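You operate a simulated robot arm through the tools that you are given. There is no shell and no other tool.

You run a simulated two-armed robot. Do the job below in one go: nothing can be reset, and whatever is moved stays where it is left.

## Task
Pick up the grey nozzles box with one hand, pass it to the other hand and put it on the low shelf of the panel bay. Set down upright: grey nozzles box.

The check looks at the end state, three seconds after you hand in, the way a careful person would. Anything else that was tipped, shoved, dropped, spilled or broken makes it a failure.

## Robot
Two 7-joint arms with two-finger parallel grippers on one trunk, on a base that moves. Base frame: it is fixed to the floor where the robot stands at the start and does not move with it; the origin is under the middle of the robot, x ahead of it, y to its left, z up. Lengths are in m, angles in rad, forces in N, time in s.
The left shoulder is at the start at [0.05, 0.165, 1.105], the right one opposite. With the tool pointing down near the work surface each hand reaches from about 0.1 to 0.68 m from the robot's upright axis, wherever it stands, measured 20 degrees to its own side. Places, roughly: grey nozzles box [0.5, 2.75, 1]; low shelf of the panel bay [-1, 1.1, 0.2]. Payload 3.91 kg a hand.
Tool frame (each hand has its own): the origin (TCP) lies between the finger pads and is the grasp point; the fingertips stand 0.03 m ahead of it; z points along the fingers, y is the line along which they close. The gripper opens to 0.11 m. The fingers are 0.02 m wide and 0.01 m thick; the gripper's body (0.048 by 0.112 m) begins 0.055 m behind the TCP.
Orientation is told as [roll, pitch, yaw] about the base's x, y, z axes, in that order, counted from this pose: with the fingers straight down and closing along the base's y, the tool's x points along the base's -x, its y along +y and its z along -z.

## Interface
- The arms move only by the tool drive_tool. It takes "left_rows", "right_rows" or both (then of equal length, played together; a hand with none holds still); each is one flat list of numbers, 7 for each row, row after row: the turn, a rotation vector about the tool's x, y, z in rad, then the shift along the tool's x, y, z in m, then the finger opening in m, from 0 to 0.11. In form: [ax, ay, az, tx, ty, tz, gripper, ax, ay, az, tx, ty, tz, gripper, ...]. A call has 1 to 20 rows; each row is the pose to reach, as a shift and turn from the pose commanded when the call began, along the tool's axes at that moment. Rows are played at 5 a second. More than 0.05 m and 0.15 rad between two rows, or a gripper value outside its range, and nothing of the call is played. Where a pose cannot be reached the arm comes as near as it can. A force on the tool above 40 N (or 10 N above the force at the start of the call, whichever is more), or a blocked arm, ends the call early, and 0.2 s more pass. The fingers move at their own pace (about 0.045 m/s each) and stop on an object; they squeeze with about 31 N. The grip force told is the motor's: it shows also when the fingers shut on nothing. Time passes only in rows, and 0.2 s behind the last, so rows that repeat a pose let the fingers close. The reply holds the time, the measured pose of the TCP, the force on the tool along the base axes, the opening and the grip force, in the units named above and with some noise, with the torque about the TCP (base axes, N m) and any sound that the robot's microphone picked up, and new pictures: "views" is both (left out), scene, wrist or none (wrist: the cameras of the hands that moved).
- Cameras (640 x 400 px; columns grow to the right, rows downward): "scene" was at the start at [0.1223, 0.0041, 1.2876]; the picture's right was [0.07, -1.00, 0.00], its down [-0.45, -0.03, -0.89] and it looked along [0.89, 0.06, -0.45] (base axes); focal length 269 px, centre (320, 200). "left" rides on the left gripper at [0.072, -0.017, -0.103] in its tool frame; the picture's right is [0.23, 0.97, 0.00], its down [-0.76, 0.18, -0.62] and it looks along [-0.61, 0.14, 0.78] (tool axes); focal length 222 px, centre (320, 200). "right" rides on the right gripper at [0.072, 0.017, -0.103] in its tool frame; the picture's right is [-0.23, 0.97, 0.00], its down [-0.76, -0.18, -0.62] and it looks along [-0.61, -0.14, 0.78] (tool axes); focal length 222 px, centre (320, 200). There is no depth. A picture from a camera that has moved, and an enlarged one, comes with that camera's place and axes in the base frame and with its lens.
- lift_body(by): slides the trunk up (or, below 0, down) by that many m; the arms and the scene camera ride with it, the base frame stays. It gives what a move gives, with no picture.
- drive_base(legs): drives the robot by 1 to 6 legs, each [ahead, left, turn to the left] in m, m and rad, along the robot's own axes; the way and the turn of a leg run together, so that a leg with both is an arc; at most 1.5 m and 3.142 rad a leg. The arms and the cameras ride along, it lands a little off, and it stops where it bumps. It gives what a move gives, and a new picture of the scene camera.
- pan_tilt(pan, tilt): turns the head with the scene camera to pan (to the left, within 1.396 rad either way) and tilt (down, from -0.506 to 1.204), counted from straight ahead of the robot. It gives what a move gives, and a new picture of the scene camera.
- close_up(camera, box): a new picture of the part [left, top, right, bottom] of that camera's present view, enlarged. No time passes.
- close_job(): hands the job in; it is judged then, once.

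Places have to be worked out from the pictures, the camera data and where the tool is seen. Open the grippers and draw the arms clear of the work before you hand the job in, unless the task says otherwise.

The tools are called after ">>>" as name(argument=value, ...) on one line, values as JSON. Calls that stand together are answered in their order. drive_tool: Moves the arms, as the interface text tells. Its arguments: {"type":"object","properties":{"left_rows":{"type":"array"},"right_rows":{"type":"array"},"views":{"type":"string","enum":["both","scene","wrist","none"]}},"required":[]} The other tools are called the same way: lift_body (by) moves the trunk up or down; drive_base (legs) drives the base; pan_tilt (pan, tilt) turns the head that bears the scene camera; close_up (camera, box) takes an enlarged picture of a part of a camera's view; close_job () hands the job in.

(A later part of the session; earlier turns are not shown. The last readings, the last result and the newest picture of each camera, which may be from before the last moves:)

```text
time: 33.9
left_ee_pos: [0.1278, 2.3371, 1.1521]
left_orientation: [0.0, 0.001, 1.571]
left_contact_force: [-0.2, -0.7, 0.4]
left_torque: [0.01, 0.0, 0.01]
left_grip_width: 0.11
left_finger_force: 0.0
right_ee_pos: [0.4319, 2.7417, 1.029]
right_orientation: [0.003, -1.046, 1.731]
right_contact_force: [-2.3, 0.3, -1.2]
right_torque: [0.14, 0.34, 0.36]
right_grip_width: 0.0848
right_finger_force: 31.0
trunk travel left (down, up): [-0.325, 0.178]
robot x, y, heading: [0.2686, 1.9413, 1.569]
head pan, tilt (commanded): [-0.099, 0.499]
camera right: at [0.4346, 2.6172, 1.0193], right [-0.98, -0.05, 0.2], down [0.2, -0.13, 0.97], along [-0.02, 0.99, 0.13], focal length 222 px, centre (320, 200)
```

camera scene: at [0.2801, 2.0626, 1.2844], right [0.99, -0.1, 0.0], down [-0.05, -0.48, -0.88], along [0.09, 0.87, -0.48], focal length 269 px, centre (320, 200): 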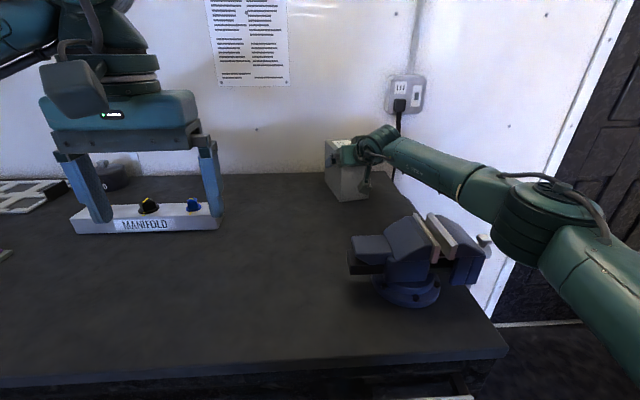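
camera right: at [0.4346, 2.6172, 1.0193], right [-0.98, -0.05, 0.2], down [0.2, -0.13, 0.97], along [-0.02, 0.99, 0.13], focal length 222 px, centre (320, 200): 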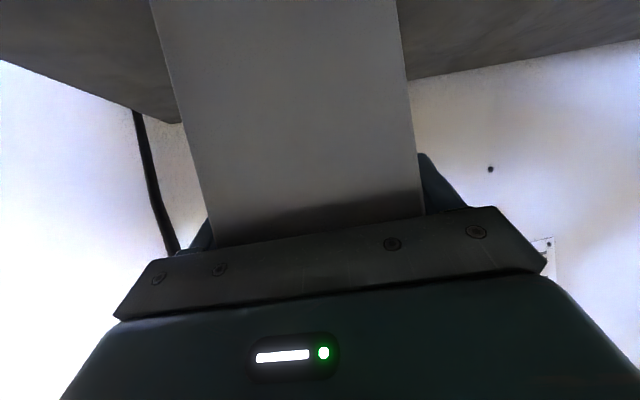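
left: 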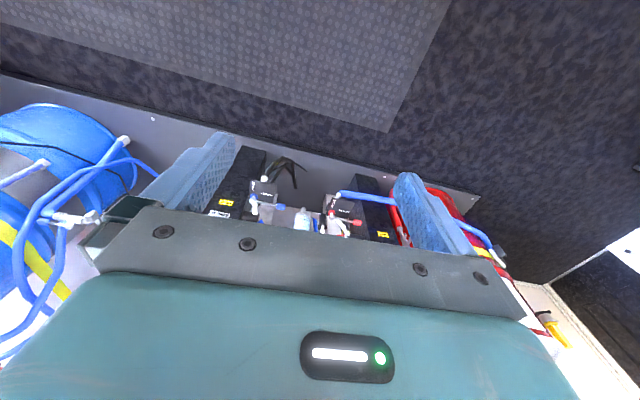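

Gripped at 0.085 m with 31 N. I lift straight up in small steps (4 cm) and read the weight.

>>> drive_tool(right_rows=[0, 0, 0, -0.0043, 0, -0.0025, 0.03, 0, 0, 0, -0.013, 0, -0.0075, 0.03, 0, 0, 0, -0.0216, 0, -0.0125, 0.03, 0, 0, 0, -0.0346, 0, -0.0201, 0.03, 0, 0, 0, -0.0346, 0, -0.0201, 0.03], views="both")

```text
time: 35.0
left_ee_pos: [0.13, 2.3378, 1.1521]
left_orientation: [-0.001, 0.001, 1.569]
left_contact_force: [0.0, 0.4, 0.3]
left_torque: [0.01, -0.03, 0.02]
left_grip_width: 0.1102
left_finger_force: 0.0
right_ee_pos: [0.4337, 2.7442, 1.0693]
right_orientation: [0.002, -1.044, 1.732]
right_contact_force: [0.6, 0.7, -3.9]
right_torque: [-0.15, -0.03, -0.01]
right_grip_width: 0.0849
right_finger_force: 30.9
trunk travel left (down, up): [-0.325, 0.178]
robot x, y, heading: [0.2669, 1.9451, 1.571]
head pan, tilt (commanded): [-0.099, 0.499]
camera scene: at [0.2801, 2.0633, 1.2843], right [0.99, -0.1, 0.0], down [-0.05, -0.48, -0.88], along [0.09, 0.87, -0.48], focal length 269 px, centre (320, 200)
camera right: at [0.4369, 2.6188, 1.0596], right [-0.98, -0.04, 0.2], down [0.2, -0.12, 0.97], along [-0.02, 0.99, 0.13], focal length 222 px, centre (320, 200)
```

scene: 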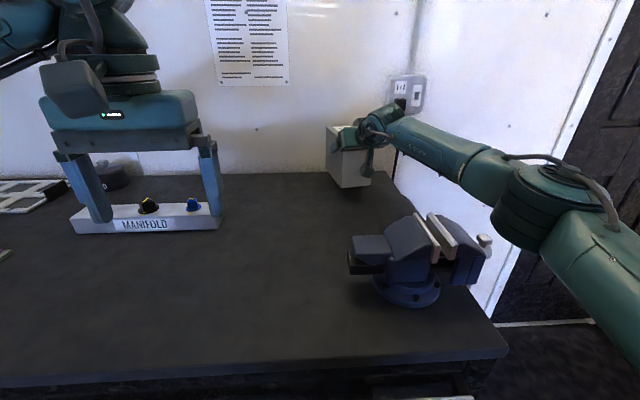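
right: 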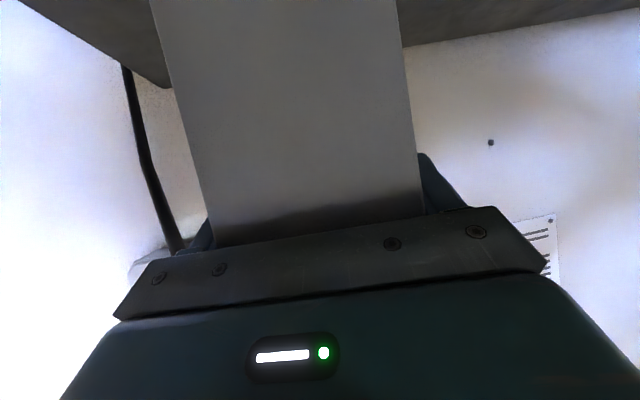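

The box is held firmly, about 0.4 kg and level. I raise it further and draw it back a little so it clears the vise.

>>> drive_tool(right_rows=[0, 0, 0, -0.0217, 0, -0.0264, 0.03, 0, 0, 0, -0.0433, 0, -0.0529, 0.03, 0, 0, 0, -0.065, 0, -0.0793, 0.03, 0, 0, 0, -0.0866, 0, -0.1058, 0.03, 0, 0, 0, -0.1083, 0, -0.1322, 0.03, 0, 0, 0, -0.1083, 0, -0.1322, 0.03], views="scene")

```text
time: 36.5
left_ee_pos: [0.1292, 2.338, 1.1514]
left_orientation: [0.0, 0.001, 1.57]
left_contact_force: [-0.1, -0.9, 0.4]
left_torque: [0.02, -0.03, 0.04]
left_grip_width: 0.1101
left_finger_force: 0.1
right_ee_pos: [0.442, 2.684, 1.2282]
right_orientation: [0.002, -1.045, 1.73]
right_contact_force: [0.1, 0.7, -4.2]
right_torque: [-0.16, -0.03, -0.03]
right_grip_width: 0.0849
right_finger_force: 31.2
trunk travel left (down, up): [-0.325, 0.178]
robot x, y, heading: [0.2708, 1.941, 1.573]
head pan, tilt (commanded): [-0.099, 0.499]
camera scene: at [0.2802, 2.0635, 1.2842], right [0.99, -0.1, 0.0], down [-0.05, -0.48, -0.88], along [0.09, 0.87, -0.48], focal length 269 px, centre (320, 200)
```

scene: 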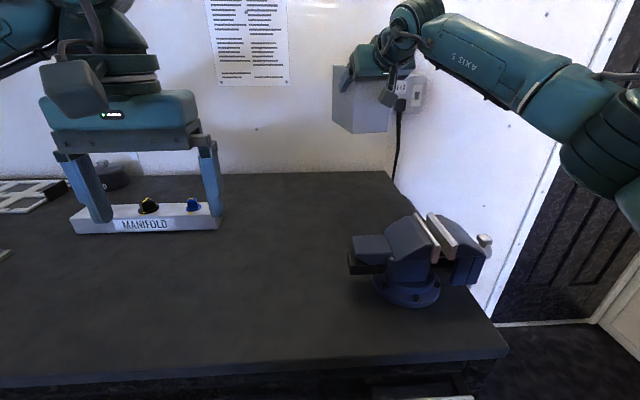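

The box is clear above the vise level (bottom ≈ 1.12). I raise the trunk 6 cm for extra margin, then back away from the chest into open floor.

>>> lift_body(by=0.06)

>>> drive_base(legs=[[-0.55, 0, 0]])

```text
time: 37.5
left_ee_pos: [0.1282, 2.3384, 1.2105]
left_orientation: [0.0, 0.003, 1.57]
left_contact_force: [0.7, 0.4, -0.2]
left_torque: [-0.01, -0.01, 0.02]
left_grip_width: 0.1102
left_finger_force: 0.0
right_ee_pos: [0.4416, 2.6843, 1.2882]
right_orientation: [0.001, -1.045, 1.731]
right_contact_force: [0.7, -0.3, -4.4]
right_torque: [-0.15, -0.02, -0.01]
right_grip_width: 0.085
right_finger_force: 30.9
trunk travel left (down, up): [-0.385, 0.118]
robot x, y, heading: [0.2697, 1.9448, 1.571]
head pan, tilt (commanded): [-0.099, 0.499]
```

```text
time: 40.6
left_ee_pos: [0.1285, 1.7966, 1.2124]
left_orientation: [0.001, 0.001, 1.557]
left_contact_force: [0.5, -0.4, 0.0]
left_torque: [0.03, 0.0, 0.01]
left_grip_width: 0.1101
left_finger_force: 0.0
right_ee_pos: [0.4464, 2.1382, 1.2894]
right_orientation: [0.002, -1.043, 1.718]
right_contact_force: [-0.7, -0.4, -5.0]
right_torque: [-0.15, -0.04, -0.04]
right_grip_width: 0.0848
right_finger_force: 31.1
trunk travel left (down, up): [-0.385, 0.118]
robot x, y, heading: [0.2642, 1.4019, 1.556]
head pan, tilt (commanded): [-0.099, 0.499]
camera scene: at [0.277, 1.5201, 1.3443], right [0.99, -0.11, 0.0], down [-0.05, -0.48, -0.88], along [0.1, 0.87, -0.48], focal length 269 px, centre (320, 200)
```

scene: 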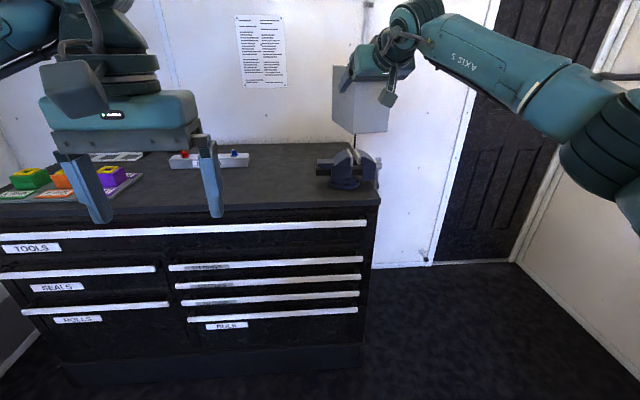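

The chest's other things stand as before. Next the handover: I first swing the left hand out to the left, turning it so its fingers point right and 45° down, to meet the box from the other end.

>>> drive_tool(left_rows=[0.0512, -0.0512, 0.1235, -0.0048, 0.01, -0.0117, 0.11, 0.1023, -0.1023, 0.2471, -0.0095, 0.02, -0.0233, 0.11, 0.1535, -0.1535, 0.3706, -0.0143, 0.03, -0.035, 0.11, 0.2047, -0.2047, 0.4941, -0.019, 0.04, -0.0467, 0.11, 0.2558, -0.2558, 0.6176, -0.0238, 0.05, -0.0583, 0.11, 0.307, -0.307, 0.7412, -0.0285, 0.06, -0.07, 0.11, 0.3582, -0.3582, 0.8647, -0.0333, 0.07, -0.0817, 0.11, 0.4093, -0.4093, 0.9882, -0.038, 0.08, -0.0933, 0.11, 0.4605, -0.4605, 1.1117, -0.0428, 0.09, -0.105, 0.11, 0.5117, -0.5117, 1.2353, -0.0475, 0.1, -0.1167, 0.11, 0.5628, -0.5628, 1.3588, -0.0523, 0.11, -0.1283, 0.11, 0.614, -0.614, 1.4823, -0.057, 0.12, -0.14, 0.11], views="scene")

```text
time: 43.2
left_ee_pos: [0.1104, 1.7059, 1.3509]
left_orientation: [-0.009, -0.791, -0.002]
left_contact_force: [-0.7, 0.0, 0.3]
left_torque: [-0.01, -0.03, 0.04]
left_grip_width: 0.11
left_finger_force: 0.1
left hand out of reach, approached as far as the arm can: row 8, 9, 10, 11, 12
right_ee_pos: [0.4463, 2.139, 1.2889]
right_orientation: [0.001, -1.044, 1.718]
right_contact_force: [-0.4, 0.9, -4.8]
right_torque: [-0.12, -0.03, 0.0]
right_grip_width: 0.0848
right_finger_force: 31.6
trunk travel left (down, up): [-0.385, 0.118]
robot x, y, heading: [0.2631, 1.4022, 1.553]
head pan, tilt (commanded): [-0.099, 0.499]
camera scene: at [0.2772, 1.5202, 1.3443], right [0.99, -0.11, 0.0], down [-0.06, -0.48, -0.88], along [0.1, 0.87, -0.48], focal length 269 px, centre (320, 200)
```

scene: 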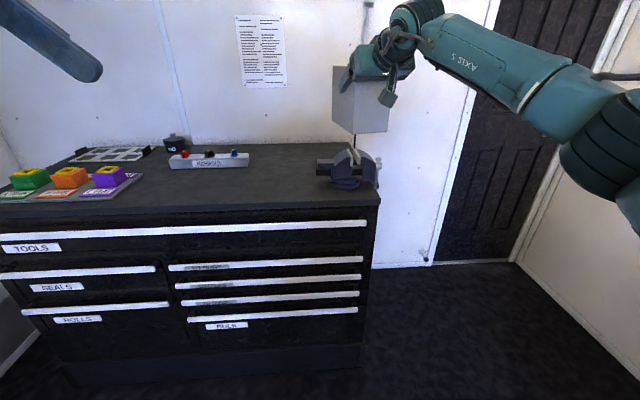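

The left hand got its orientation (pointing right, 45° down) but sits closer in than asked, which is fine as a waiting spot. Now I bring the right hand with the box to the middle in front of me, turning it so the box's free end points left.

>>> drive_tool(right_rows=[-0.1215, 0, -0.0708, 0.0254, 0.0157, -0.0161, 0.03, -0.243, 0, -0.1416, 0.0509, 0.0314, -0.0321, 0.03, -0.3645, 0, -0.2123, 0.0763, 0.0471, -0.0482, 0.03, -0.486, 0, -0.2831, 0.1018, 0.0628, -0.0642, 0.03, -0.6075, 0, -0.3539, 0.1272, 0.0785, -0.0803, 0.03, -0.7289, 0, -0.4247, 0.1526, 0.0942, -0.0963, 0.03, -0.8504, 0, -0.4955, 0.1781, 0.1099, -0.1124, 0.03, -0.9719, 0, -0.5662, 0.2035, 0.1256, -0.1284, 0.03, -1.0934, 0, -0.637, 0.229, 0.1413, -0.1445, 0.03, -1.2149, 0, -0.7078, 0.2544, 0.157, -0.1605, 0.03], views="both")

```text
time: 45.4
left_ee_pos: [0.1071, 1.7064, 1.3509]
left_orientation: [-0.007, -0.791, 0.0]
left_contact_force: [-0.8, -0.5, -1.2]
left_torque: [0.02, -0.05, 0.0]
left_grip_width: 0.1099
left_finger_force: 0.1
right_ee_pos: [0.4104, 1.6933, 1.2206]
right_orientation: [0.028, -1.038, 3.092]
right_contact_force: [0.2, -0.2, -4.4]
right_torque: [0.01, -0.14, 0.01]
right_grip_width: 0.0849
right_finger_force: 31.1
right hand out of reach, approached as far as the arm can: row 4, 5, 6, 7, 8, 9, 10
trunk travel left (down, up): [-0.385, 0.118]
robot x, y, heading: [0.2665, 1.405, 1.558]
head pan, tilt (commanded): [-0.099, 0.499]
camera scene: at [0.2748, 1.5198, 1.3443], right [0.99, -0.11, 0.0], down [-0.05, -0.48, -0.88], along [0.1, 0.87, -0.48], focal length 269 px, centre (320, 200)
camera right: at [0.5354, 1.6739, 1.2111], right [-0.14, -0.97, 0.21], down [0.15, 0.19, 0.97], along [-0.98, 0.17, 0.12], focal length 222 px, centre (320, 200)
```

scene: 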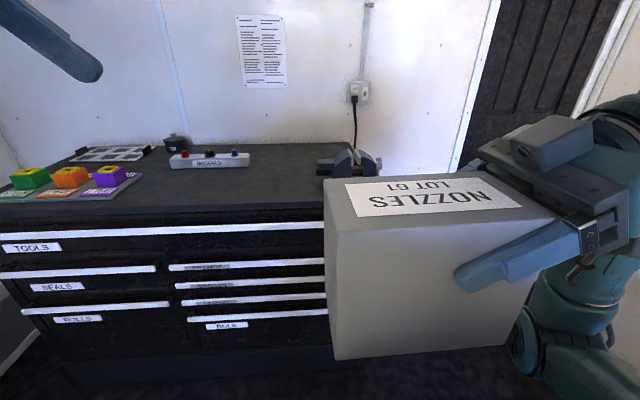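
right: 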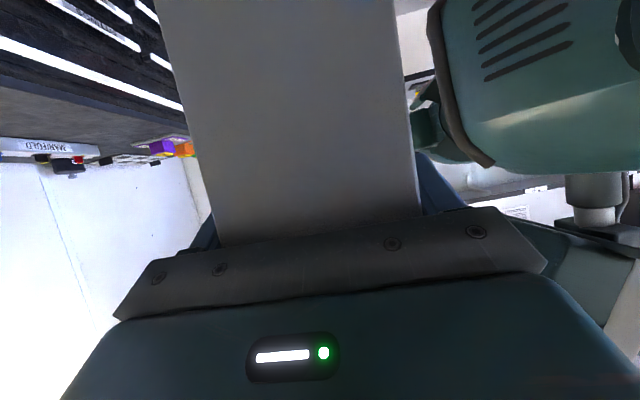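

The right hand holds the box level, pointing left, but reach/joint limits left it close to my chest (about 0.29 m ahead). I try moving it forward and lower, where the wrist should have more freedom, to find a good meeting place.

>>> drive_tool(right_rows=[0, 0, 0, -0.0006, -0.03, 0.001, 0.03, 0, 0, 0, -0.0011, -0.06, 0.0019, 0.03, 0, 0, 0, -0.0017, -0.09, 0.0029, 0.03, 0, 0, 0, -0.0022, -0.12, 0.0038, 0.03, 0, 0, 0, 0.0259, -0.1264, 0.0284, 0.03, 0, 0, 0, 0.0539, -0.1328, 0.0529, 0.03, 0, 0, 0, 0.082, -0.1392, 0.0775, 0.03, 0, 0, 0, 0.1101, -0.1456, 0.1021, 0.03, 0, 0, 0, 0.1381, -0.152, 0.1266, 0.03, 0, 0, 0, 0.1662, -0.1584, 0.1512, 0.03], views="scene")

```text
time: 47.6
left_ee_pos: [0.1106, 1.7063, 1.3502]
left_orientation: [-0.009, -0.79, 0.0]
left_contact_force: [-0.5, 0.4, -0.4]
left_torque: [-0.01, 0.01, 0.05]
left_grip_width: 0.1102
left_finger_force: 0.0
right_ee_pos: [0.3537, 1.689, 1.1944]
right_orientation: [0.004, -1.045, 3.123]
right_contact_force: [0.1, 0.6, -4.2]
right_torque: [-0.02, -0.17, 0.01]
right_grip_width: 0.0851
right_finger_force: 31.1
right hand out of reach, approached as far as the arm can: row 1, 2, 3, 4, 5, 6, 7, 8, 9, 10
trunk travel left (down, up): [-0.385, 0.118]
robot x, y, heading: [0.2648, 1.3984, 1.552]
head pan, tilt (commanded): [-0.099, 0.499]
camera scene: at [0.2769, 1.5201, 1.3443], right [0.99, -0.11, 0.0], down [-0.05, -0.48, -0.88], along [0.1, 0.87, -0.48], focal length 269 px, centre (320, 200)
```

scene: 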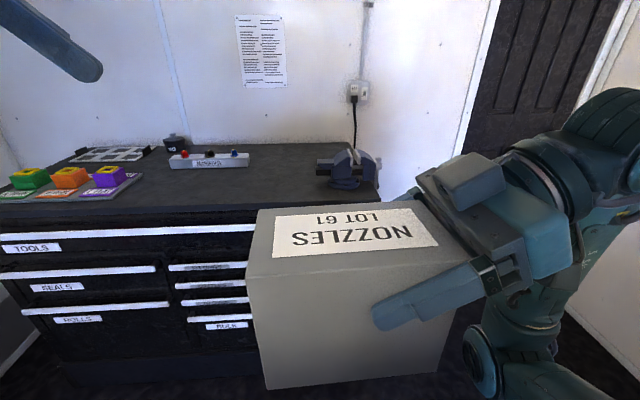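

The right hand again stays about 0.29 m ahead, now holding the box level at (0.354, 1.689, 1.194) and pointing straight left – a workable meeting place if it clears my chest. I look down to check that clearance.

>>> pan_tilt(pan=0.0, tilt=1.0)

```text
time: 48.5
left_ee_pos: [0.1102, 1.7073, 1.3506]
left_orientation: [-0.009, -0.791, 0.001]
left_contact_force: [0.3, -0.3, 0.6]
left_torque: [0.01, 0.04, -0.01]
left_grip_width: 0.1101
left_finger_force: 0.0
right_ee_pos: [0.3535, 1.6898, 1.1951]
right_orientation: [0.001, -1.043, 3.123]
right_contact_force: [0.3, 0.5, -4.2]
right_torque: [-0.01, -0.13, -0.02]
right_grip_width: 0.0847
right_finger_force: 31.2
trunk travel left (down, up): [-0.385, 0.118]
robot x, y, heading: [0.2624, 1.4026, 1.554]
head pan, tilt (commanded): [0.0, 1.0]
camera scene: at [0.2675, 1.4994, 1.3033], right [1.0, -0.02, 0.0], down [-0.01, -0.84, -0.54], along [0.01, 0.54, -0.84], focal length 269 px, centre (320, 200)
```

scene: 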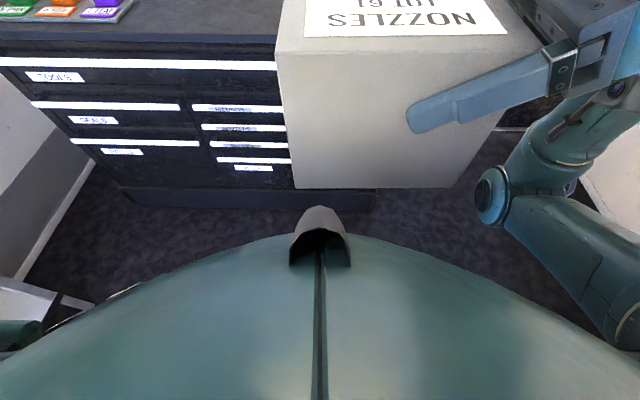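

The box clears my torso (box inner face 0.25 m ahead, torso front well under 0.2). I bring the left hand to a standoff above the box's left end, at 60° down, aligned with it.

>>> drive_tool(left_rows=[0, 0.067, 0, -0.0063, -0.0038, 0.0318, 0.11, 0, 0.134, 0, -0.0125, -0.0075, 0.0636, 0.11, 0, 0.2, 0, -0.0188, -0.0113, 0.0953, 0.11, 0, 0.267, 0, -0.025, -0.015, 0.1271, 0.11], views="both")

```text
time: 49.5
left_ee_pos: [0.2166, 1.683, 1.2664]
left_orientation: [-0.001, -0.518, -0.013]
left_contact_force: [-0.3, 0.7, 1.1]
left_torque: [0.0, 0.01, -0.02]
left_grip_width: 0.1101
left_finger_force: 0.0
right_ee_pos: [0.3541, 1.6894, 1.1956]
right_orientation: [0.001, -1.045, 3.123]
right_contact_force: [0.7, 0.1, -3.6]
right_torque: [0.01, -0.15, 0.01]
right_grip_width: 0.0849
right_finger_force: 30.9
trunk travel left (down, up): [-0.385, 0.118]
robot x, y, heading: [0.2655, 1.4021, 1.561]
head pan, tilt (commanded): [0.0, 1.0]
camera scene: at [0.2681, 1.4994, 1.3032], right [1.0, -0.01, 0.0], down [-0.01, -0.84, -0.54], along [0.01, 0.54, -0.84], focal length 269 px, centre (320, 200)
camera left: at [0.1005, 1.6672, 1.319], right [-0.18, 0.98, -0.11], down [0.36, 0.17, 0.92], along [0.92, 0.13, -0.38], focal length 222 px, centre (320, 200)
```

scene: 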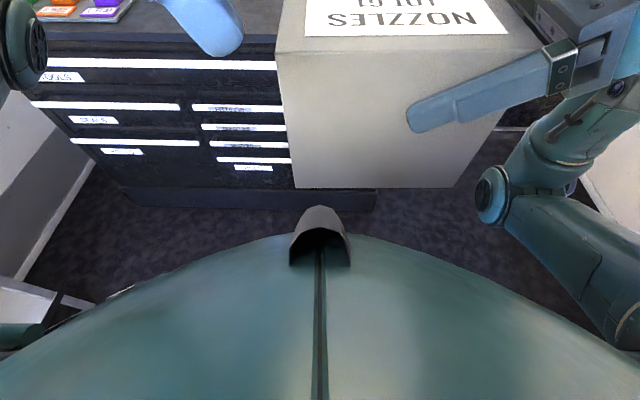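
left: 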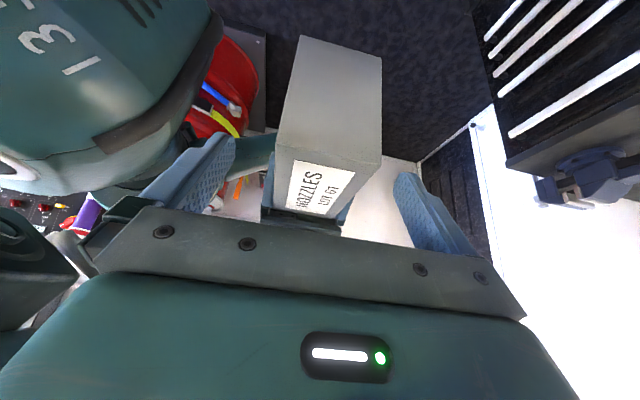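

The left hand looks along at the box's end face with the box between its fingers. I zoom in to measure the box in the left tool's frame.

>>> close_up(camera="left", box=[160, 20, 480, 260])

>>> close_up(camera="scene", box=[140, 0, 460, 200])

```text
1.67 times, centred on (320, 140) of left
camera zoom: at [0.1005, 1.6672, 1.319], right [-0.18, 0.98, -0.11], down [0.36, 0.17, 0.92], along [0.92, 0.13, -0.38], focal length 370 px, centre (320, 300)
```

zoom: 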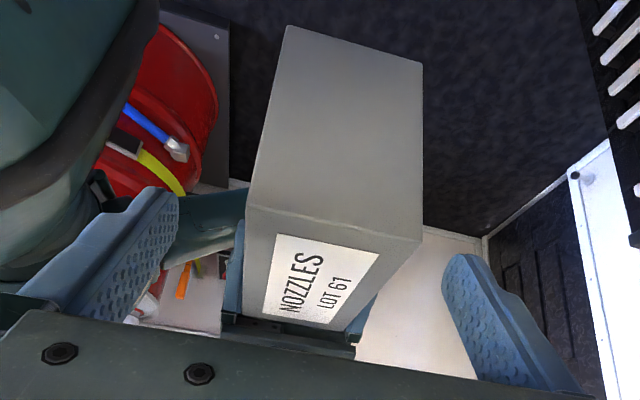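

```text
2.00 times, centred on (300, 100) of scene
camera zoom: at [0.2681, 1.4994, 1.3032], right [1.0, -0.01, 0.0], down [-0.01, -0.84, -0.54], along [0.01, 0.54, -0.84], focal length 538 px, centre (360, 400)
```

zoom: 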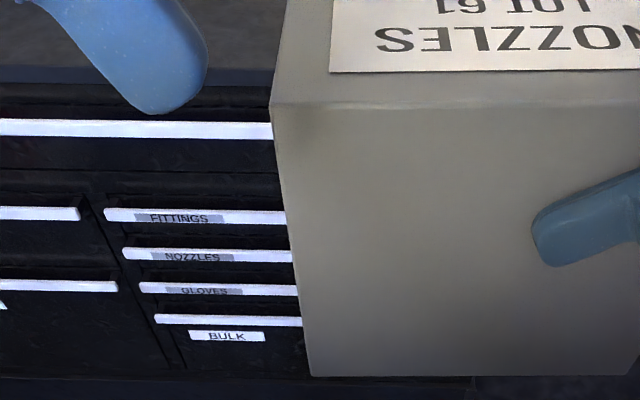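

The left camera puts the box's left end at x ≈ 0.247, top z ≈ 1.222, and its mid-plane 9 mm to the left tool's +y. I centre the left hand and slide it along its fingers to the grasp depth, still open.

>>> drive_tool(left_rows=[0, 0, 0, -0.0052, 0.0045, 0.0, 0.11, 0, 0, 0, -0.0104, 0.009, 0.01, 0.11, 0, 0, 0, -0.0104, 0.009, 0.04, 0.11, 0, 0, 0, -0.0104, 0.009, 0.055, 0.11], views="both")

```text
time: 50.5
left_ee_pos: [0.2515, 1.6908, 1.2246]
left_orientation: [-0.001, -0.52, -0.012]
left_contact_force: [0.3, 0.3, 0.4]
left_torque: [-0.03, -0.01, -0.02]
left_grip_width: 0.1099
left_finger_force: 0.1
right_ee_pos: [0.3549, 1.6896, 1.1955]
right_orientation: [0.002, -1.044, 3.123]
right_contact_force: [-0.7, 0.2, -4.0]
right_torque: [0.01, -0.14, -0.03]
right_grip_width: 0.0849
right_finger_force: 30.7
trunk travel left (down, up): [-0.385, 0.118]
robot x, y, heading: [0.264, 1.4031, 1.558]
head pan, tilt (commanded): [0.0, 1.0]
camera scene: at [0.2675, 1.4994, 1.3033], right [1.0, -0.01, 0.0], down [-0.01, -0.84, -0.54], along [0.01, 0.54, -0.84], focal length 269 px, centre (320, 200)
camera left: at [0.1352, 1.6755, 1.2765], right [-0.18, 0.98, -0.11], down [0.35, 0.17, 0.92], along [0.92, 0.13, -0.38], focal length 222 px, centre (320, 200)
```

scene: 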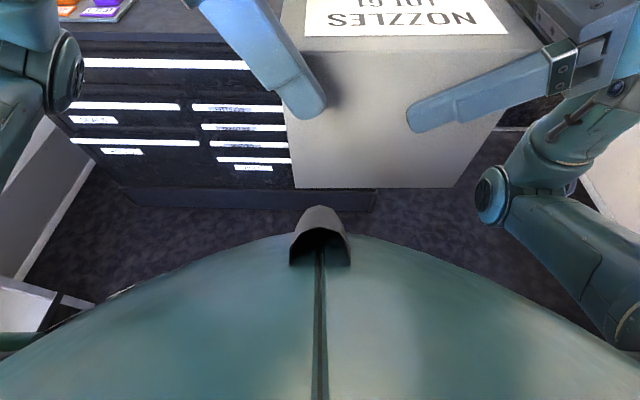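
left: 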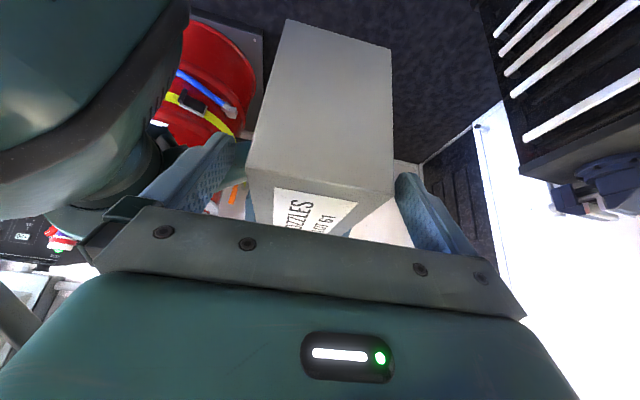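

>>> close_up(camera="left", box=[160, 80, 480, 280])

```text
2.00 times, centred on (320, 180) of left
camera zoom: at [0.1352, 1.6755, 1.2765], right [-0.18, 0.98, -0.11], down [0.35, 0.17, 0.92], along [0.92, 0.13, -0.38], focal length 444 px, centre (320, 240)
```

zoom: 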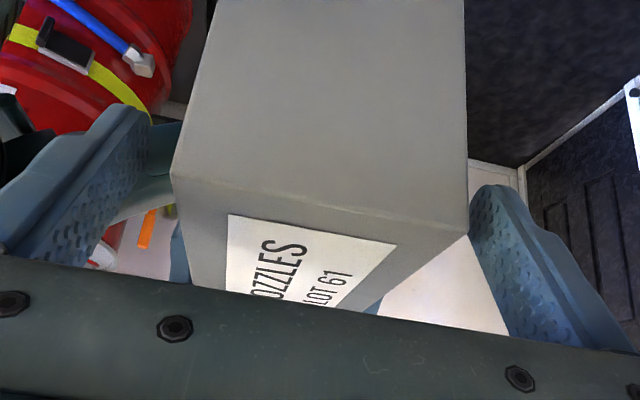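

Measured again: centred within 1 mm, the end edge just at the TCP, top z ≈ 1.222. I go the last 4.5 cm and check before closing.

>>> drive_tool(left_rows=[0, 0, 0, -0.0007, 0.0003, 0.015, 0.11, 0, 0, 0, -0.0013, 0.0007, 0.03, 0.11, 0, 0, 0, -0.002, 0.001, 0.045, 0.11, 0, 0, 0, -0.002, 0.001, 0.045, 0.11], views="both")

```text
time: 51.5
left_ee_pos: [0.2749, 1.6926, 1.1839]
left_orientation: [-0.002, -0.519, -0.013]
left_contact_force: [-0.6, 0.2, -0.2]
left_torque: [0.02, 0.04, -0.02]
left_grip_width: 0.1101
left_finger_force: 0.1
right_ee_pos: [0.3552, 1.689, 1.1943]
right_orientation: [0.002, -1.046, 3.123]
right_contact_force: [0.2, 0.5, -4.0]
right_torque: [-0.02, -0.16, 0.01]
right_grip_width: 0.0849
right_finger_force: 31.0
trunk travel left (down, up): [-0.385, 0.118]
robot x, y, heading: [0.2687, 1.4024, 1.553]
head pan, tilt (commanded): [0.0, 1.0]
camera scene: at [0.2675, 1.4993, 1.3032], right [1.0, -0.01, 0.0], down [-0.01, -0.84, -0.54], along [0.01, 0.54, -0.84], focal length 269 px, centre (320, 200)
camera left: at [0.159, 1.6763, 1.2373], right [-0.18, 0.98, -0.11], down [0.35, 0.17, 0.92], along [0.92, 0.13, -0.38], focal length 222 px, centre (320, 200)
```

scene: 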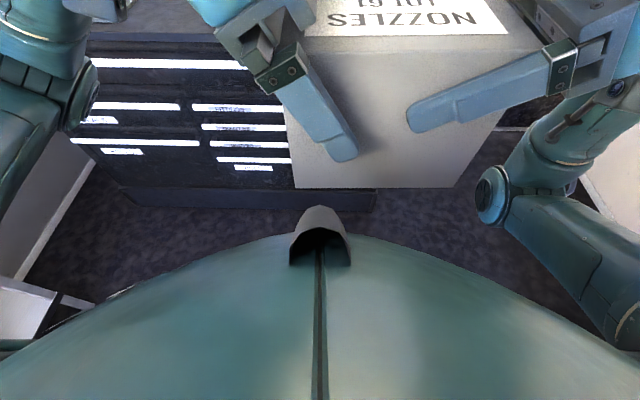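
left: 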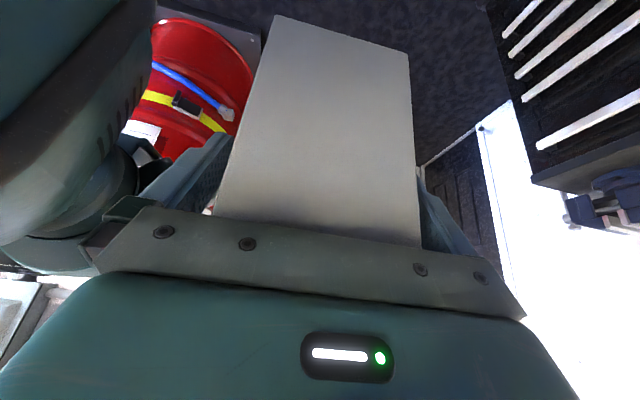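

The left fingers straddle the box end with no contact and stay clear of the right fingers. I close the left hand on the box while the right still holds.

>>> drive_tool(left_rows=[0, 0, 0, 0, 0, 0, 0.09, 0, 0, 0, 0, 0, 0, 0.06, 0, 0, 0, 0, 0, 0, 0.03, 0, 0, 0, 0, 0, 0, 0.03, 0, 0, 0, 0, 0, 0, 0.03], views="scene")

```text
time: 52.7
left_ee_pos: [0.2742, 1.6914, 1.1835]
left_orientation: [-0.002, -0.518, -0.014]
left_contact_force: [1.1, -9.4, -0.5]
left_torque: [-0.6, 0.04, -0.39]
left_grip_width: 0.0851
left_finger_force: 31.2
right_ee_pos: [0.3551, 1.69, 1.1941]
right_orientation: [-0.001, -1.044, 3.123]
right_contact_force: [-0.7, 10.0, -5.2]
right_torque: [0.72, -0.17, -0.3]
right_grip_width: 0.0848
right_finger_force: 30.7
trunk travel left (down, up): [-0.385, 0.118]
robot x, y, heading: [0.2635, 1.3998, 1.558]
head pan, tilt (commanded): [0.0, 1.0]
camera scene: at [0.2675, 1.4993, 1.3032], right [1.0, -0.01, 0.0], down [-0.01, -0.84, -0.54], along [0.01, 0.54, -0.84], focal length 269 px, centre (320, 200)
```

scene: 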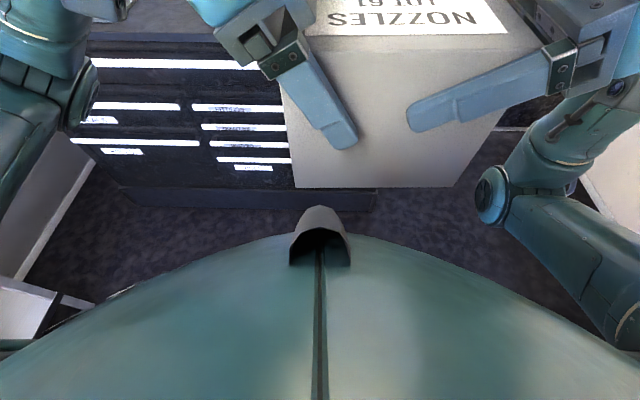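

Both hands grip at 0.085 m with 31 N. Now I open the right hand and let the left take the weight.

>>> drive_tool(right_rows=[0, 0, 0, 0, 0, 0, 0.088, 0, 0, 0, 0, 0, 0, 0.1, 0, 0, 0, 0, 0, 0, 0.11, 0, 0, 0, 0, 0, 0, 0.11, 0, 0, 0, 0, 0, 0, 0.11], views="both")

```text
time: 53.9
left_ee_pos: [0.2736, 1.6916, 1.1849]
left_orientation: [-0.003, -0.519, -0.012]
left_contact_force: [0.4, 0.1, -0.6]
left_torque: [0.01, 0.19, 0.03]
left_grip_width: 0.0849
left_finger_force: 30.8
right_ee_pos: [0.3533, 1.6901, 1.1946]
right_orientation: [0.0, -1.043, 3.122]
right_contact_force: [-0.6, -0.2, 0.1]
right_torque: [0.01, -0.01, -0.02]
right_grip_width: 0.11
right_finger_force: 0.0
trunk travel left (down, up): [-0.385, 0.118]
robot x, y, heading: [0.2665, 1.4006, 1.558]
head pan, tilt (commanded): [0.0, 1.0]
camera scene: at [0.2675, 1.4993, 1.3032], right [1.0, -0.01, 0.0], down [-0.01, -0.84, -0.54], along [0.01, 0.54, -0.84], focal length 269 px, centre (320, 200)
camera right: at [0.4788, 1.6721, 1.185], right [-0.13, -0.97, 0.2], down [0.16, 0.18, 0.97], along [-0.98, 0.16, 0.13], focal length 222 px, centre (320, 200)
```

scene: 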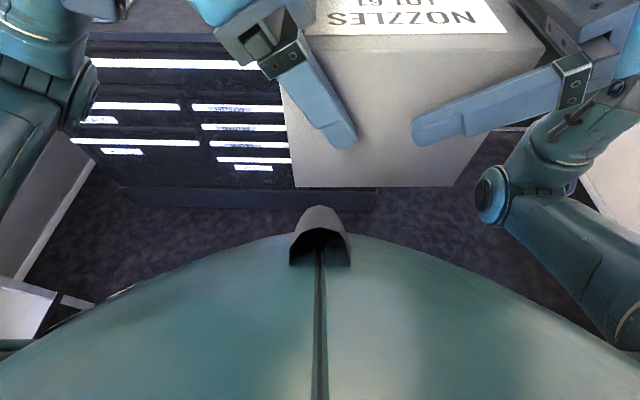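
right: 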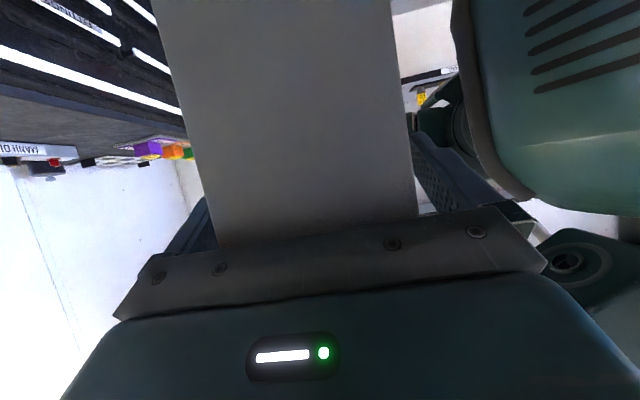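

The left hand holds alone (31 N). I withdraw the open right hand straight back along its fingers.

>>> drive_tool(right_rows=[0, 0, 0, 0, 0, -0.02, 0.11, 0, 0, 0, 0, 0, -0.045, 0.11, 0, 0, 0, 0, 0, -0.07, 0.11, 0, 0, 0, 0, 0, -0.1, 0.11, 0, 0, 0, 0, 0, -0.12, 0.11], views="both")

```text
time: 55.1
left_ee_pos: [0.2743, 1.692, 1.1856]
left_orientation: [-0.002, -0.518, -0.013]
left_contact_force: [-0.1, -0.9, -1.4]
left_torque: [-0.01, 0.18, -0.01]
left_grip_width: 0.0852
left_finger_force: 30.9
right_ee_pos: [0.4582, 1.6792, 1.2452]
right_orientation: [0.0, -1.044, 3.125]
right_contact_force: [-0.3, 0.4, 0.0]
right_torque: [0.01, 0.0, -0.01]
right_grip_width: 0.1098
right_finger_force: 0.0
right hand out of reach, approached as far as the arm can: row 4, 5
trunk travel left (down, up): [-0.385, 0.118]
robot x, y, heading: [0.2666, 1.4004, 1.556]
head pan, tilt (commanded): [0.0, 1.0]
camera scene: at [0.2676, 1.4993, 1.3032], right [1.0, -0.01, 0.0], down [-0.01, -0.84, -0.54], along [0.01, 0.54, -0.84], focal length 269 px, centre (320, 200)
camera right: at [0.584, 1.6615, 1.2352], right [-0.13, -0.97, 0.2], down [0.16, 0.17, 0.97], along [-0.98, 0.16, 0.13], focal length 222 px, centre (320, 200)
```

scene: 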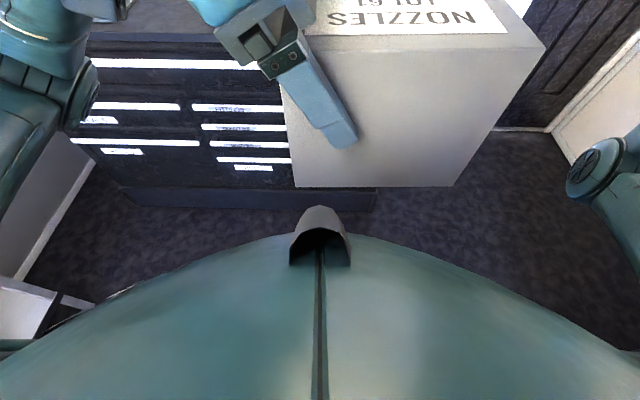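
right: 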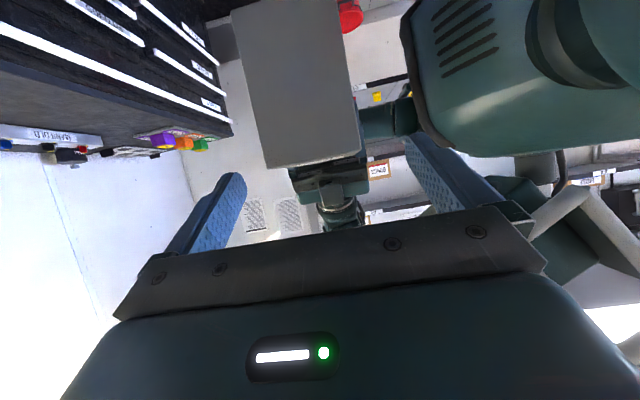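

The box is now held by the left hand alone and the right hand is clear of it. I swing the right hand out to the right and back to a plain downward pose to park it.

>>> drive_tool(right_rows=[0.0626, 0.0626, 0.1087, 0.0032, -0.0039, -0.0055, 0.11, 0.1251, 0.1251, 0.2174, 0.0064, -0.0077, -0.0109, 0.11, 0.1877, 0.1877, 0.3262, 0.0095, -0.0116, -0.0164, 0.11, 0.2502, 0.2502, 0.4349, 0.0127, -0.0154, -0.0218, 0.11, 0.3128, 0.3128, 0.5436, 0.0159, -0.0193, -0.0273, 0.11, 0.3753, 0.3753, 0.6523, 0.0191, -0.0231, -0.0327, 0.11, 0.4379, 0.4379, 0.761, 0.0223, -0.027, -0.0382, 0.11, 0.5004, 0.5004, 0.8698, 0.0254, -0.0308, -0.0436, 0.11, 0.563, 0.563, 0.9785, 0.0286, -0.0347, -0.0491, 0.11, 0.6255, 0.6255, 1.0872, 0.0318, -0.0385, -0.0545, 0.11, 0.6881, 0.6881, 1.1959, 0.035, -0.0424, -0.06, 0.11, 0.7506, 0.7506, 1.3046, 0.0382, -0.0462, -0.0655, 0.11, 0.8131, 0.8131, 1.4133, 0.0413, -0.05, -0.0709, 0.11], views="scene")

```text
time: 57.9
left_ee_pos: [0.2749, 1.6916, 1.1845]
left_orientation: [-0.001, -0.519, -0.013]
left_contact_force: [0.7, 0.8, 0.3]
left_torque: [0.03, 0.22, 0.01]
left_grip_width: 0.0847
left_finger_force: 30.7
right_ee_pos: [0.5389, 1.7229, 1.2438]
right_orientation: [0.002, -0.001, 1.553]
right_contact_force: [0.3, -1.0, 0.3]
right_torque: [0.02, 0.02, -0.01]
right_grip_width: 0.1098
right_finger_force: 0.1
trunk travel left (down, up): [-0.385, 0.118]
robot x, y, heading: [0.2681, 1.402, 1.556]
head pan, tilt (commanded): [0.0, 1.0]
camera scene: at [0.2673, 1.4993, 1.3032], right [1.0, -0.01, 0.0], down [-0.01, -0.84, -0.54], along [0.01, 0.54, -0.84], focal length 269 px, centre (320, 200)
```

scene: 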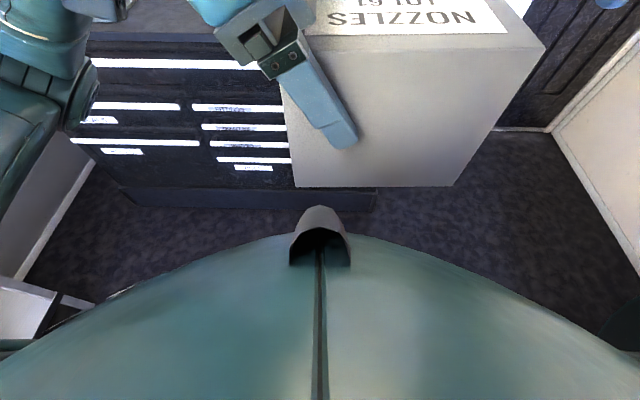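

Right hand parked. Now I swing the left hand with the box round to point forward on my left side, keeping the box level.

>>> drive_tool(left_rows=[-0.0707, 0, -0.1239, 0.0138, 0.01, -0.0094, 0.03, -0.1415, 0, -0.2477, 0.0275, 0.02, -0.0189, 0.03, -0.2122, 0, -0.3716, 0.0413, 0.03, -0.0283, 0.03, -0.2829, 0, -0.4955, 0.0551, 0.04, -0.0377, 0.03, -0.3537, 0, -0.6193, 0.0689, 0.05, -0.0472, 0.03, -0.4244, 0, -0.7432, 0.0826, 0.06, -0.0566, 0.03, -0.4952, 0, -0.867, 0.0964, 0.07, -0.0661, 0.03, -0.5659, 0, -0.9909, 0.1102, 0.08, -0.0755, 0.03, -0.6366, 0, -1.1148, 0.124, 0.09, -0.0849, 0.03, -0.7074, 0, -1.2386, 0.1377, 0.1, -0.0944, 0.03, -0.7781, 0, -1.3625, 0.1515, 0.11, -0.1038, 0.03], views="both")

>>> pan_tilt(pan=0.3, tilt=0.5)

```text
time: 60.3
left_ee_pos: [0.0932, 1.8012, 1.2007]
left_orientation: [-0.001, -0.518, 1.557]
left_contact_force: [-0.4, 0.0, -4.5]
left_torque: [-0.24, -0.01, 0.02]
left_grip_width: 0.0847
left_finger_force: 30.7
right_ee_pos: [0.5388, 1.7238, 1.2445]
right_orientation: [0.001, 0.0, 1.556]
right_contact_force: [-1.0, -0.7, 0.1]
right_torque: [-0.01, 0.03, 0.04]
right_grip_width: 0.1101
right_finger_force: 0.1
trunk travel left (down, up): [-0.385, 0.118]
robot x, y, heading: [0.265, 1.4006, 1.558]
head pan, tilt (commanded): [0.0, 1.0]
camera scene: at [0.2672, 1.4994, 1.3032], right [1.0, -0.01, 0.0], down [-0.01, -0.84, -0.54], along [0.01, 0.54, -0.84], focal length 269 px, centre (320, 200)
camera left: at [0.1073, 1.6874, 1.2526], right [-0.98, -0.19, -0.11], down [-0.17, 0.35, 0.92], along [-0.13, 0.92, -0.38], focal length 222 px, centre (320, 200)
```

scene: 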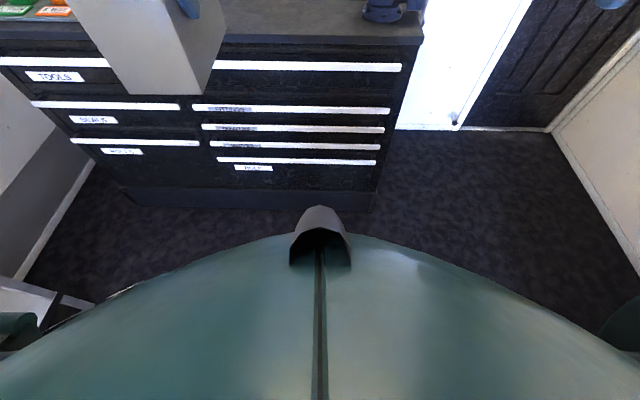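
left: 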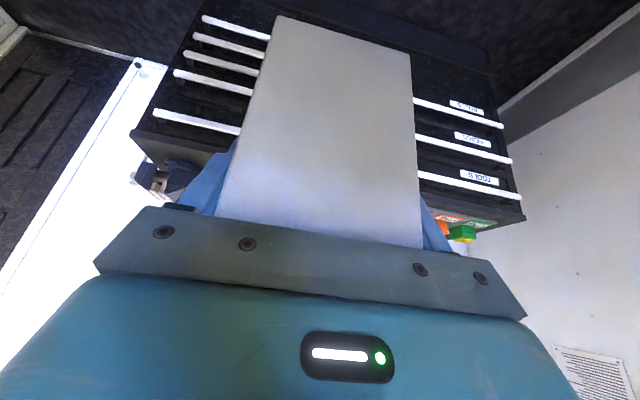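

```text
time: 61.2
left_ee_pos: [0.0935, 1.8012, 1.1998]
left_orientation: [-0.002, -0.518, 1.555]
left_contact_force: [-0.5, 0.3, -3.8]
left_torque: [-0.18, 0.01, -0.03]
left_grip_width: 0.0849
left_finger_force: 31.2
right_ee_pos: [0.5385, 1.7246, 1.2442]
right_orientation: [0.001, 0.001, 1.555]
right_contact_force: [0.2, -0.1, -0.6]
right_torque: [0.0, -0.04, 0.02]
right_grip_width: 0.1098
right_finger_force: 0.1
trunk travel left (down, up): [-0.385, 0.118]
robot x, y, heading: [0.2614, 1.4043, 1.556]
head pan, tilt (commanded): [0.3, 0.499]
camera scene: at [0.2407, 1.5171, 1.3442], right [0.96, 0.28, 0.0], down [0.13, -0.46, -0.88], along [-0.25, 0.84, -0.48], focal length 269 px, centre (320, 200)
```

scene: 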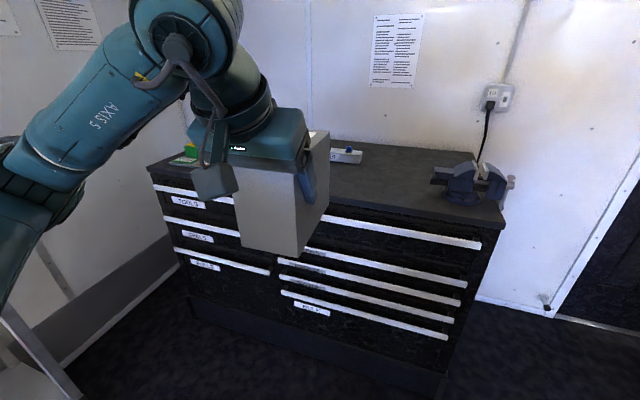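

The left hand carries the box level, about 4 N. I now turn the robot left to face the bench.

>>> drive_base(legs=[[0, 0, 1.585]])

>>> pan_tilt(pan=0.0, tilt=0.6)

```text
time: 65.4
left_ee_pos: [-0.1383, 1.2414, 1.1992]
left_orientation: [0.0, -0.518, 3.103]
left_contact_force: [0.0, 0.4, -4.6]
left_torque: [-0.02, -0.23, -0.01]
left_grip_width: 0.0848
left_finger_force: 30.4
right_ee_pos: [-0.0503, 1.6846, 1.2446]
right_orientation: [0.0, -0.001, 3.101]
right_contact_force: [-0.3, -0.3, 0.4]
right_torque: [0.0, 0.02, 0.02]
right_grip_width: 0.11
right_finger_force: 0.1
trunk travel left (down, up): [-0.385, 0.118]
robot x, y, heading: [0.264, 1.4004, 3.102]
head pan, tilt (commanded): [0.3, 0.499]
camera scene: at [0.1485, 1.3776, 1.3443], right [-0.26, 0.97, 0.0], down [0.46, 0.12, -0.88], along [-0.85, -0.23, -0.48], focal length 269 px, centre (320, 200)
```

scene: 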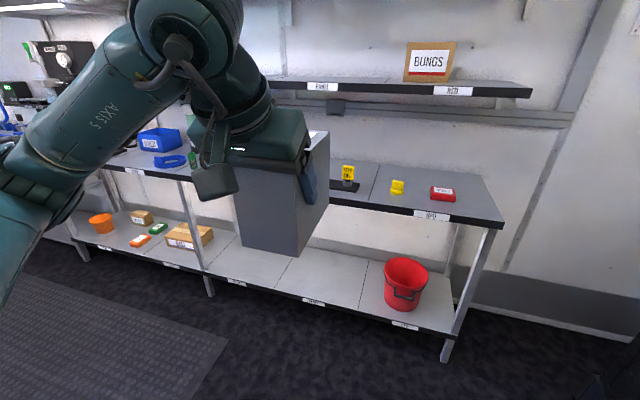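

```text
time: 66.2
left_ee_pos: [-0.1388, 1.2416, 1.1999]
left_orientation: [0.0, -0.518, 3.104]
left_contact_force: [-0.9, -0.1, -4.7]
left_torque: [-0.01, -0.19, -0.03]
left_grip_width: 0.0848
left_finger_force: 30.4
right_ee_pos: [-0.0506, 1.6839, 1.2446]
right_orientation: [0.0, 0.001, 3.102]
right_contact_force: [0.8, 0.2, 0.6]
right_torque: [0.0, -0.05, -0.02]
right_grip_width: 0.11
right_finger_force: 0.0
trunk travel left (down, up): [-0.385, 0.118]
robot x, y, heading: [0.2661, 1.4026, 3.102]
head pan, tilt (commanded): [0.0, 0.6]
camera scene: at [0.1481, 1.4045, 1.3353], right [0.04, 1.0, 0.0], down [0.56, -0.02, -0.83], along [-0.82, 0.03, -0.56], focal length 269 px, centre (320, 200)
```

scene: 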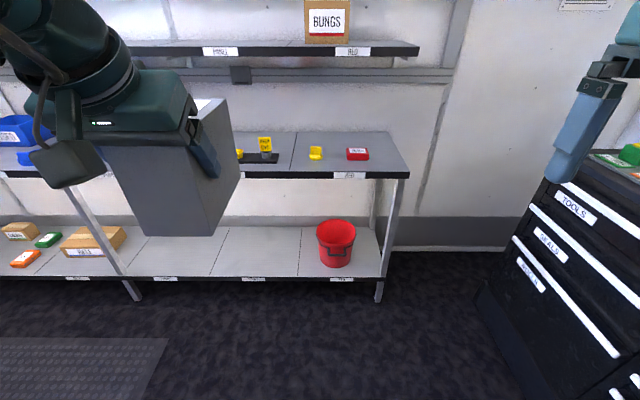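

The PANEL bay of the low shelf lies at y ≈ 0.85–1.32 (label at y ≈ 1.09), front x ≈ -0.80, and its space is free; bench top underside ≈ 0.79. I first tuck the right hand up and back, then lower the trunk here in open floor.

>>> drive_tool(right_rows=[0, 0, 0, 0.02, 0, -0.025, 0.11, 0, 0, 0, 0.04, 0, -0.05, 0.11, 0, 0, 0, 0.06, 0, -0.075, 0.11, 0, 0, 0, 0.08, 0, -0.1, 0.11], views="none")

>>> lift_body(by=-0.32)

>>> pan_tilt(pan=0.35, tilt=0.6)

```text
time: 67.2
left_ee_pos: [-0.1393, 1.242, 1.2006]
left_orientation: [-0.001, -0.517, 3.103]
left_contact_force: [0.3, -0.1, -3.8]
left_torque: [0.01, -0.21, -0.01]
left_grip_width: 0.0848
left_finger_force: 30.6
right_ee_pos: [0.0126, 1.6649, 1.3223]
right_orientation: [-0.001, -0.001, 3.1]
right_contact_force: [0.4, 1.0, 0.1]
right_torque: [0.0, -0.03, 0.0]
right_grip_width: 0.1098
right_finger_force: 0.1
right hand out of reach, approached as far as the arm can: row 3, 4
trunk travel left (down, up): [-0.385, 0.118]
robot x, y, heading: [0.2646, 1.403, 3.106]
head pan, tilt (commanded): [0.0, 0.6]
```

```text
time: 70.4
left_ee_pos: [-0.14, 1.2407, 0.8803]
left_orientation: [0.002, -0.518, 3.103]
left_contact_force: [-0.5, 0.5, -3.9]
left_torque: [-0.01, -0.2, 0.03]
left_grip_width: 0.0848
left_finger_force: 31.1
right_ee_pos: [0.0118, 1.6655, 1.0005]
right_orientation: [0.002, -0.004, 3.101]
right_contact_force: [-0.1, -0.1, -0.8]
right_torque: [0.01, 0.02, -0.02]
right_grip_width: 0.1097
right_finger_force: 0.1
trunk travel left (down, up): [-0.065, 0.438]
robot x, y, heading: [0.2653, 1.403, 3.106]
head pan, tilt (commanded): [0.0, 0.6]
```

```text
time: 71.2
left_ee_pos: [-0.1398, 1.241, 0.8802]
left_orientation: [0.002, -0.52, 3.104]
left_contact_force: [-0.3, -0.8, -3.9]
left_torque: [-0.01, -0.2, 0.0]
left_grip_width: 0.0846
left_finger_force: 30.8
right_ee_pos: [0.012, 1.6647, 1.0016]
right_orientation: [0.0, -0.002, 3.101]
right_contact_force: [0.1, -0.5, 0.0]
right_torque: [-0.03, 0.0, -0.04]
right_grip_width: 0.1102
right_finger_force: 0.1
trunk travel left (down, up): [-0.065, 0.438]
robot x, y, heading: [0.2636, 1.4048, 3.1]
head pan, tilt (commanded): [0.351, 0.6]
camera scene: at [0.1523, 1.3742, 1.0152], right [-0.31, 0.95, 0.0], down [0.54, 0.17, -0.82], along [-0.79, -0.25, -0.57], focal length 269 px, centre (320, 200)
```

scene: 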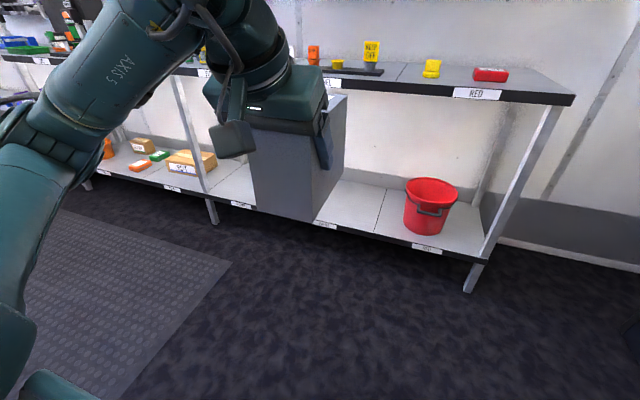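

The view under the bench is better now. I lower the left hand in front of the robot in stages toward shelf height, moving slightly forward.

>>> drive_tool(left_rows=[0, 0, 0, 0.0143, 0, 0.0418, 0.03, 0, 0, 0, 0.0285, 0, 0.0835, 0.03, 0, 0, 0, 0.0428, 0, 0.1253, 0.03, 0, 0, 0, 0.057, 0, 0.1671, 0.03, 0, 0, 0, 0.0713, 0, 0.2088, 0.03, 0, 0, 0, 0.0855, 0, 0.2506, 0.03, 0, 0, 0, 0.0998, 0, 0.2924, 0.03], views="scene")

```text
time: 72.8
left_ee_pos: [-0.1959, 1.2423, 0.5749]
left_orientation: [-0.001, -0.519, 3.1]
left_contact_force: [0.5, 0.1, -3.7]
left_torque: [0.0, -0.18, -0.01]
left_grip_width: 0.0849
left_finger_force: 30.7
right_ee_pos: [0.0106, 1.6649, 1.0005]
right_orientation: [-0.001, -0.002, 3.101]
right_contact_force: [0.1, 0.0, -0.6]
right_torque: [0.01, -0.03, -0.04]
right_grip_width: 0.1103
right_finger_force: 0.1
trunk travel left (down, up): [-0.065, 0.438]
robot x, y, heading: [0.2658, 1.4018, 3.105]
head pan, tilt (commanded): [0.351, 0.6]
camera scene: at [0.1524, 1.3741, 1.0153], right [-0.31, 0.95, 0.0], down [0.54, 0.17, -0.82], along [-0.79, -0.25, -0.57], focal length 269 px, centre (320, 200)
```

scene: 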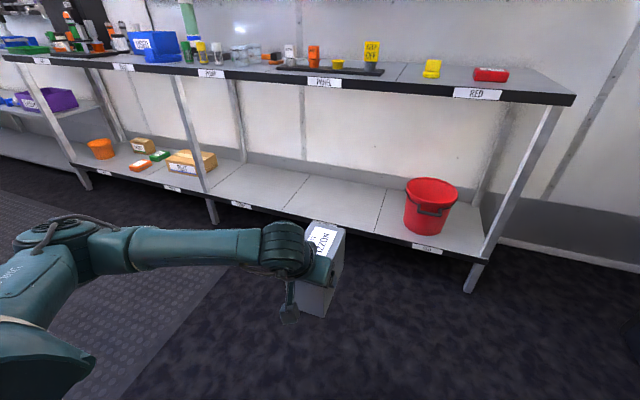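

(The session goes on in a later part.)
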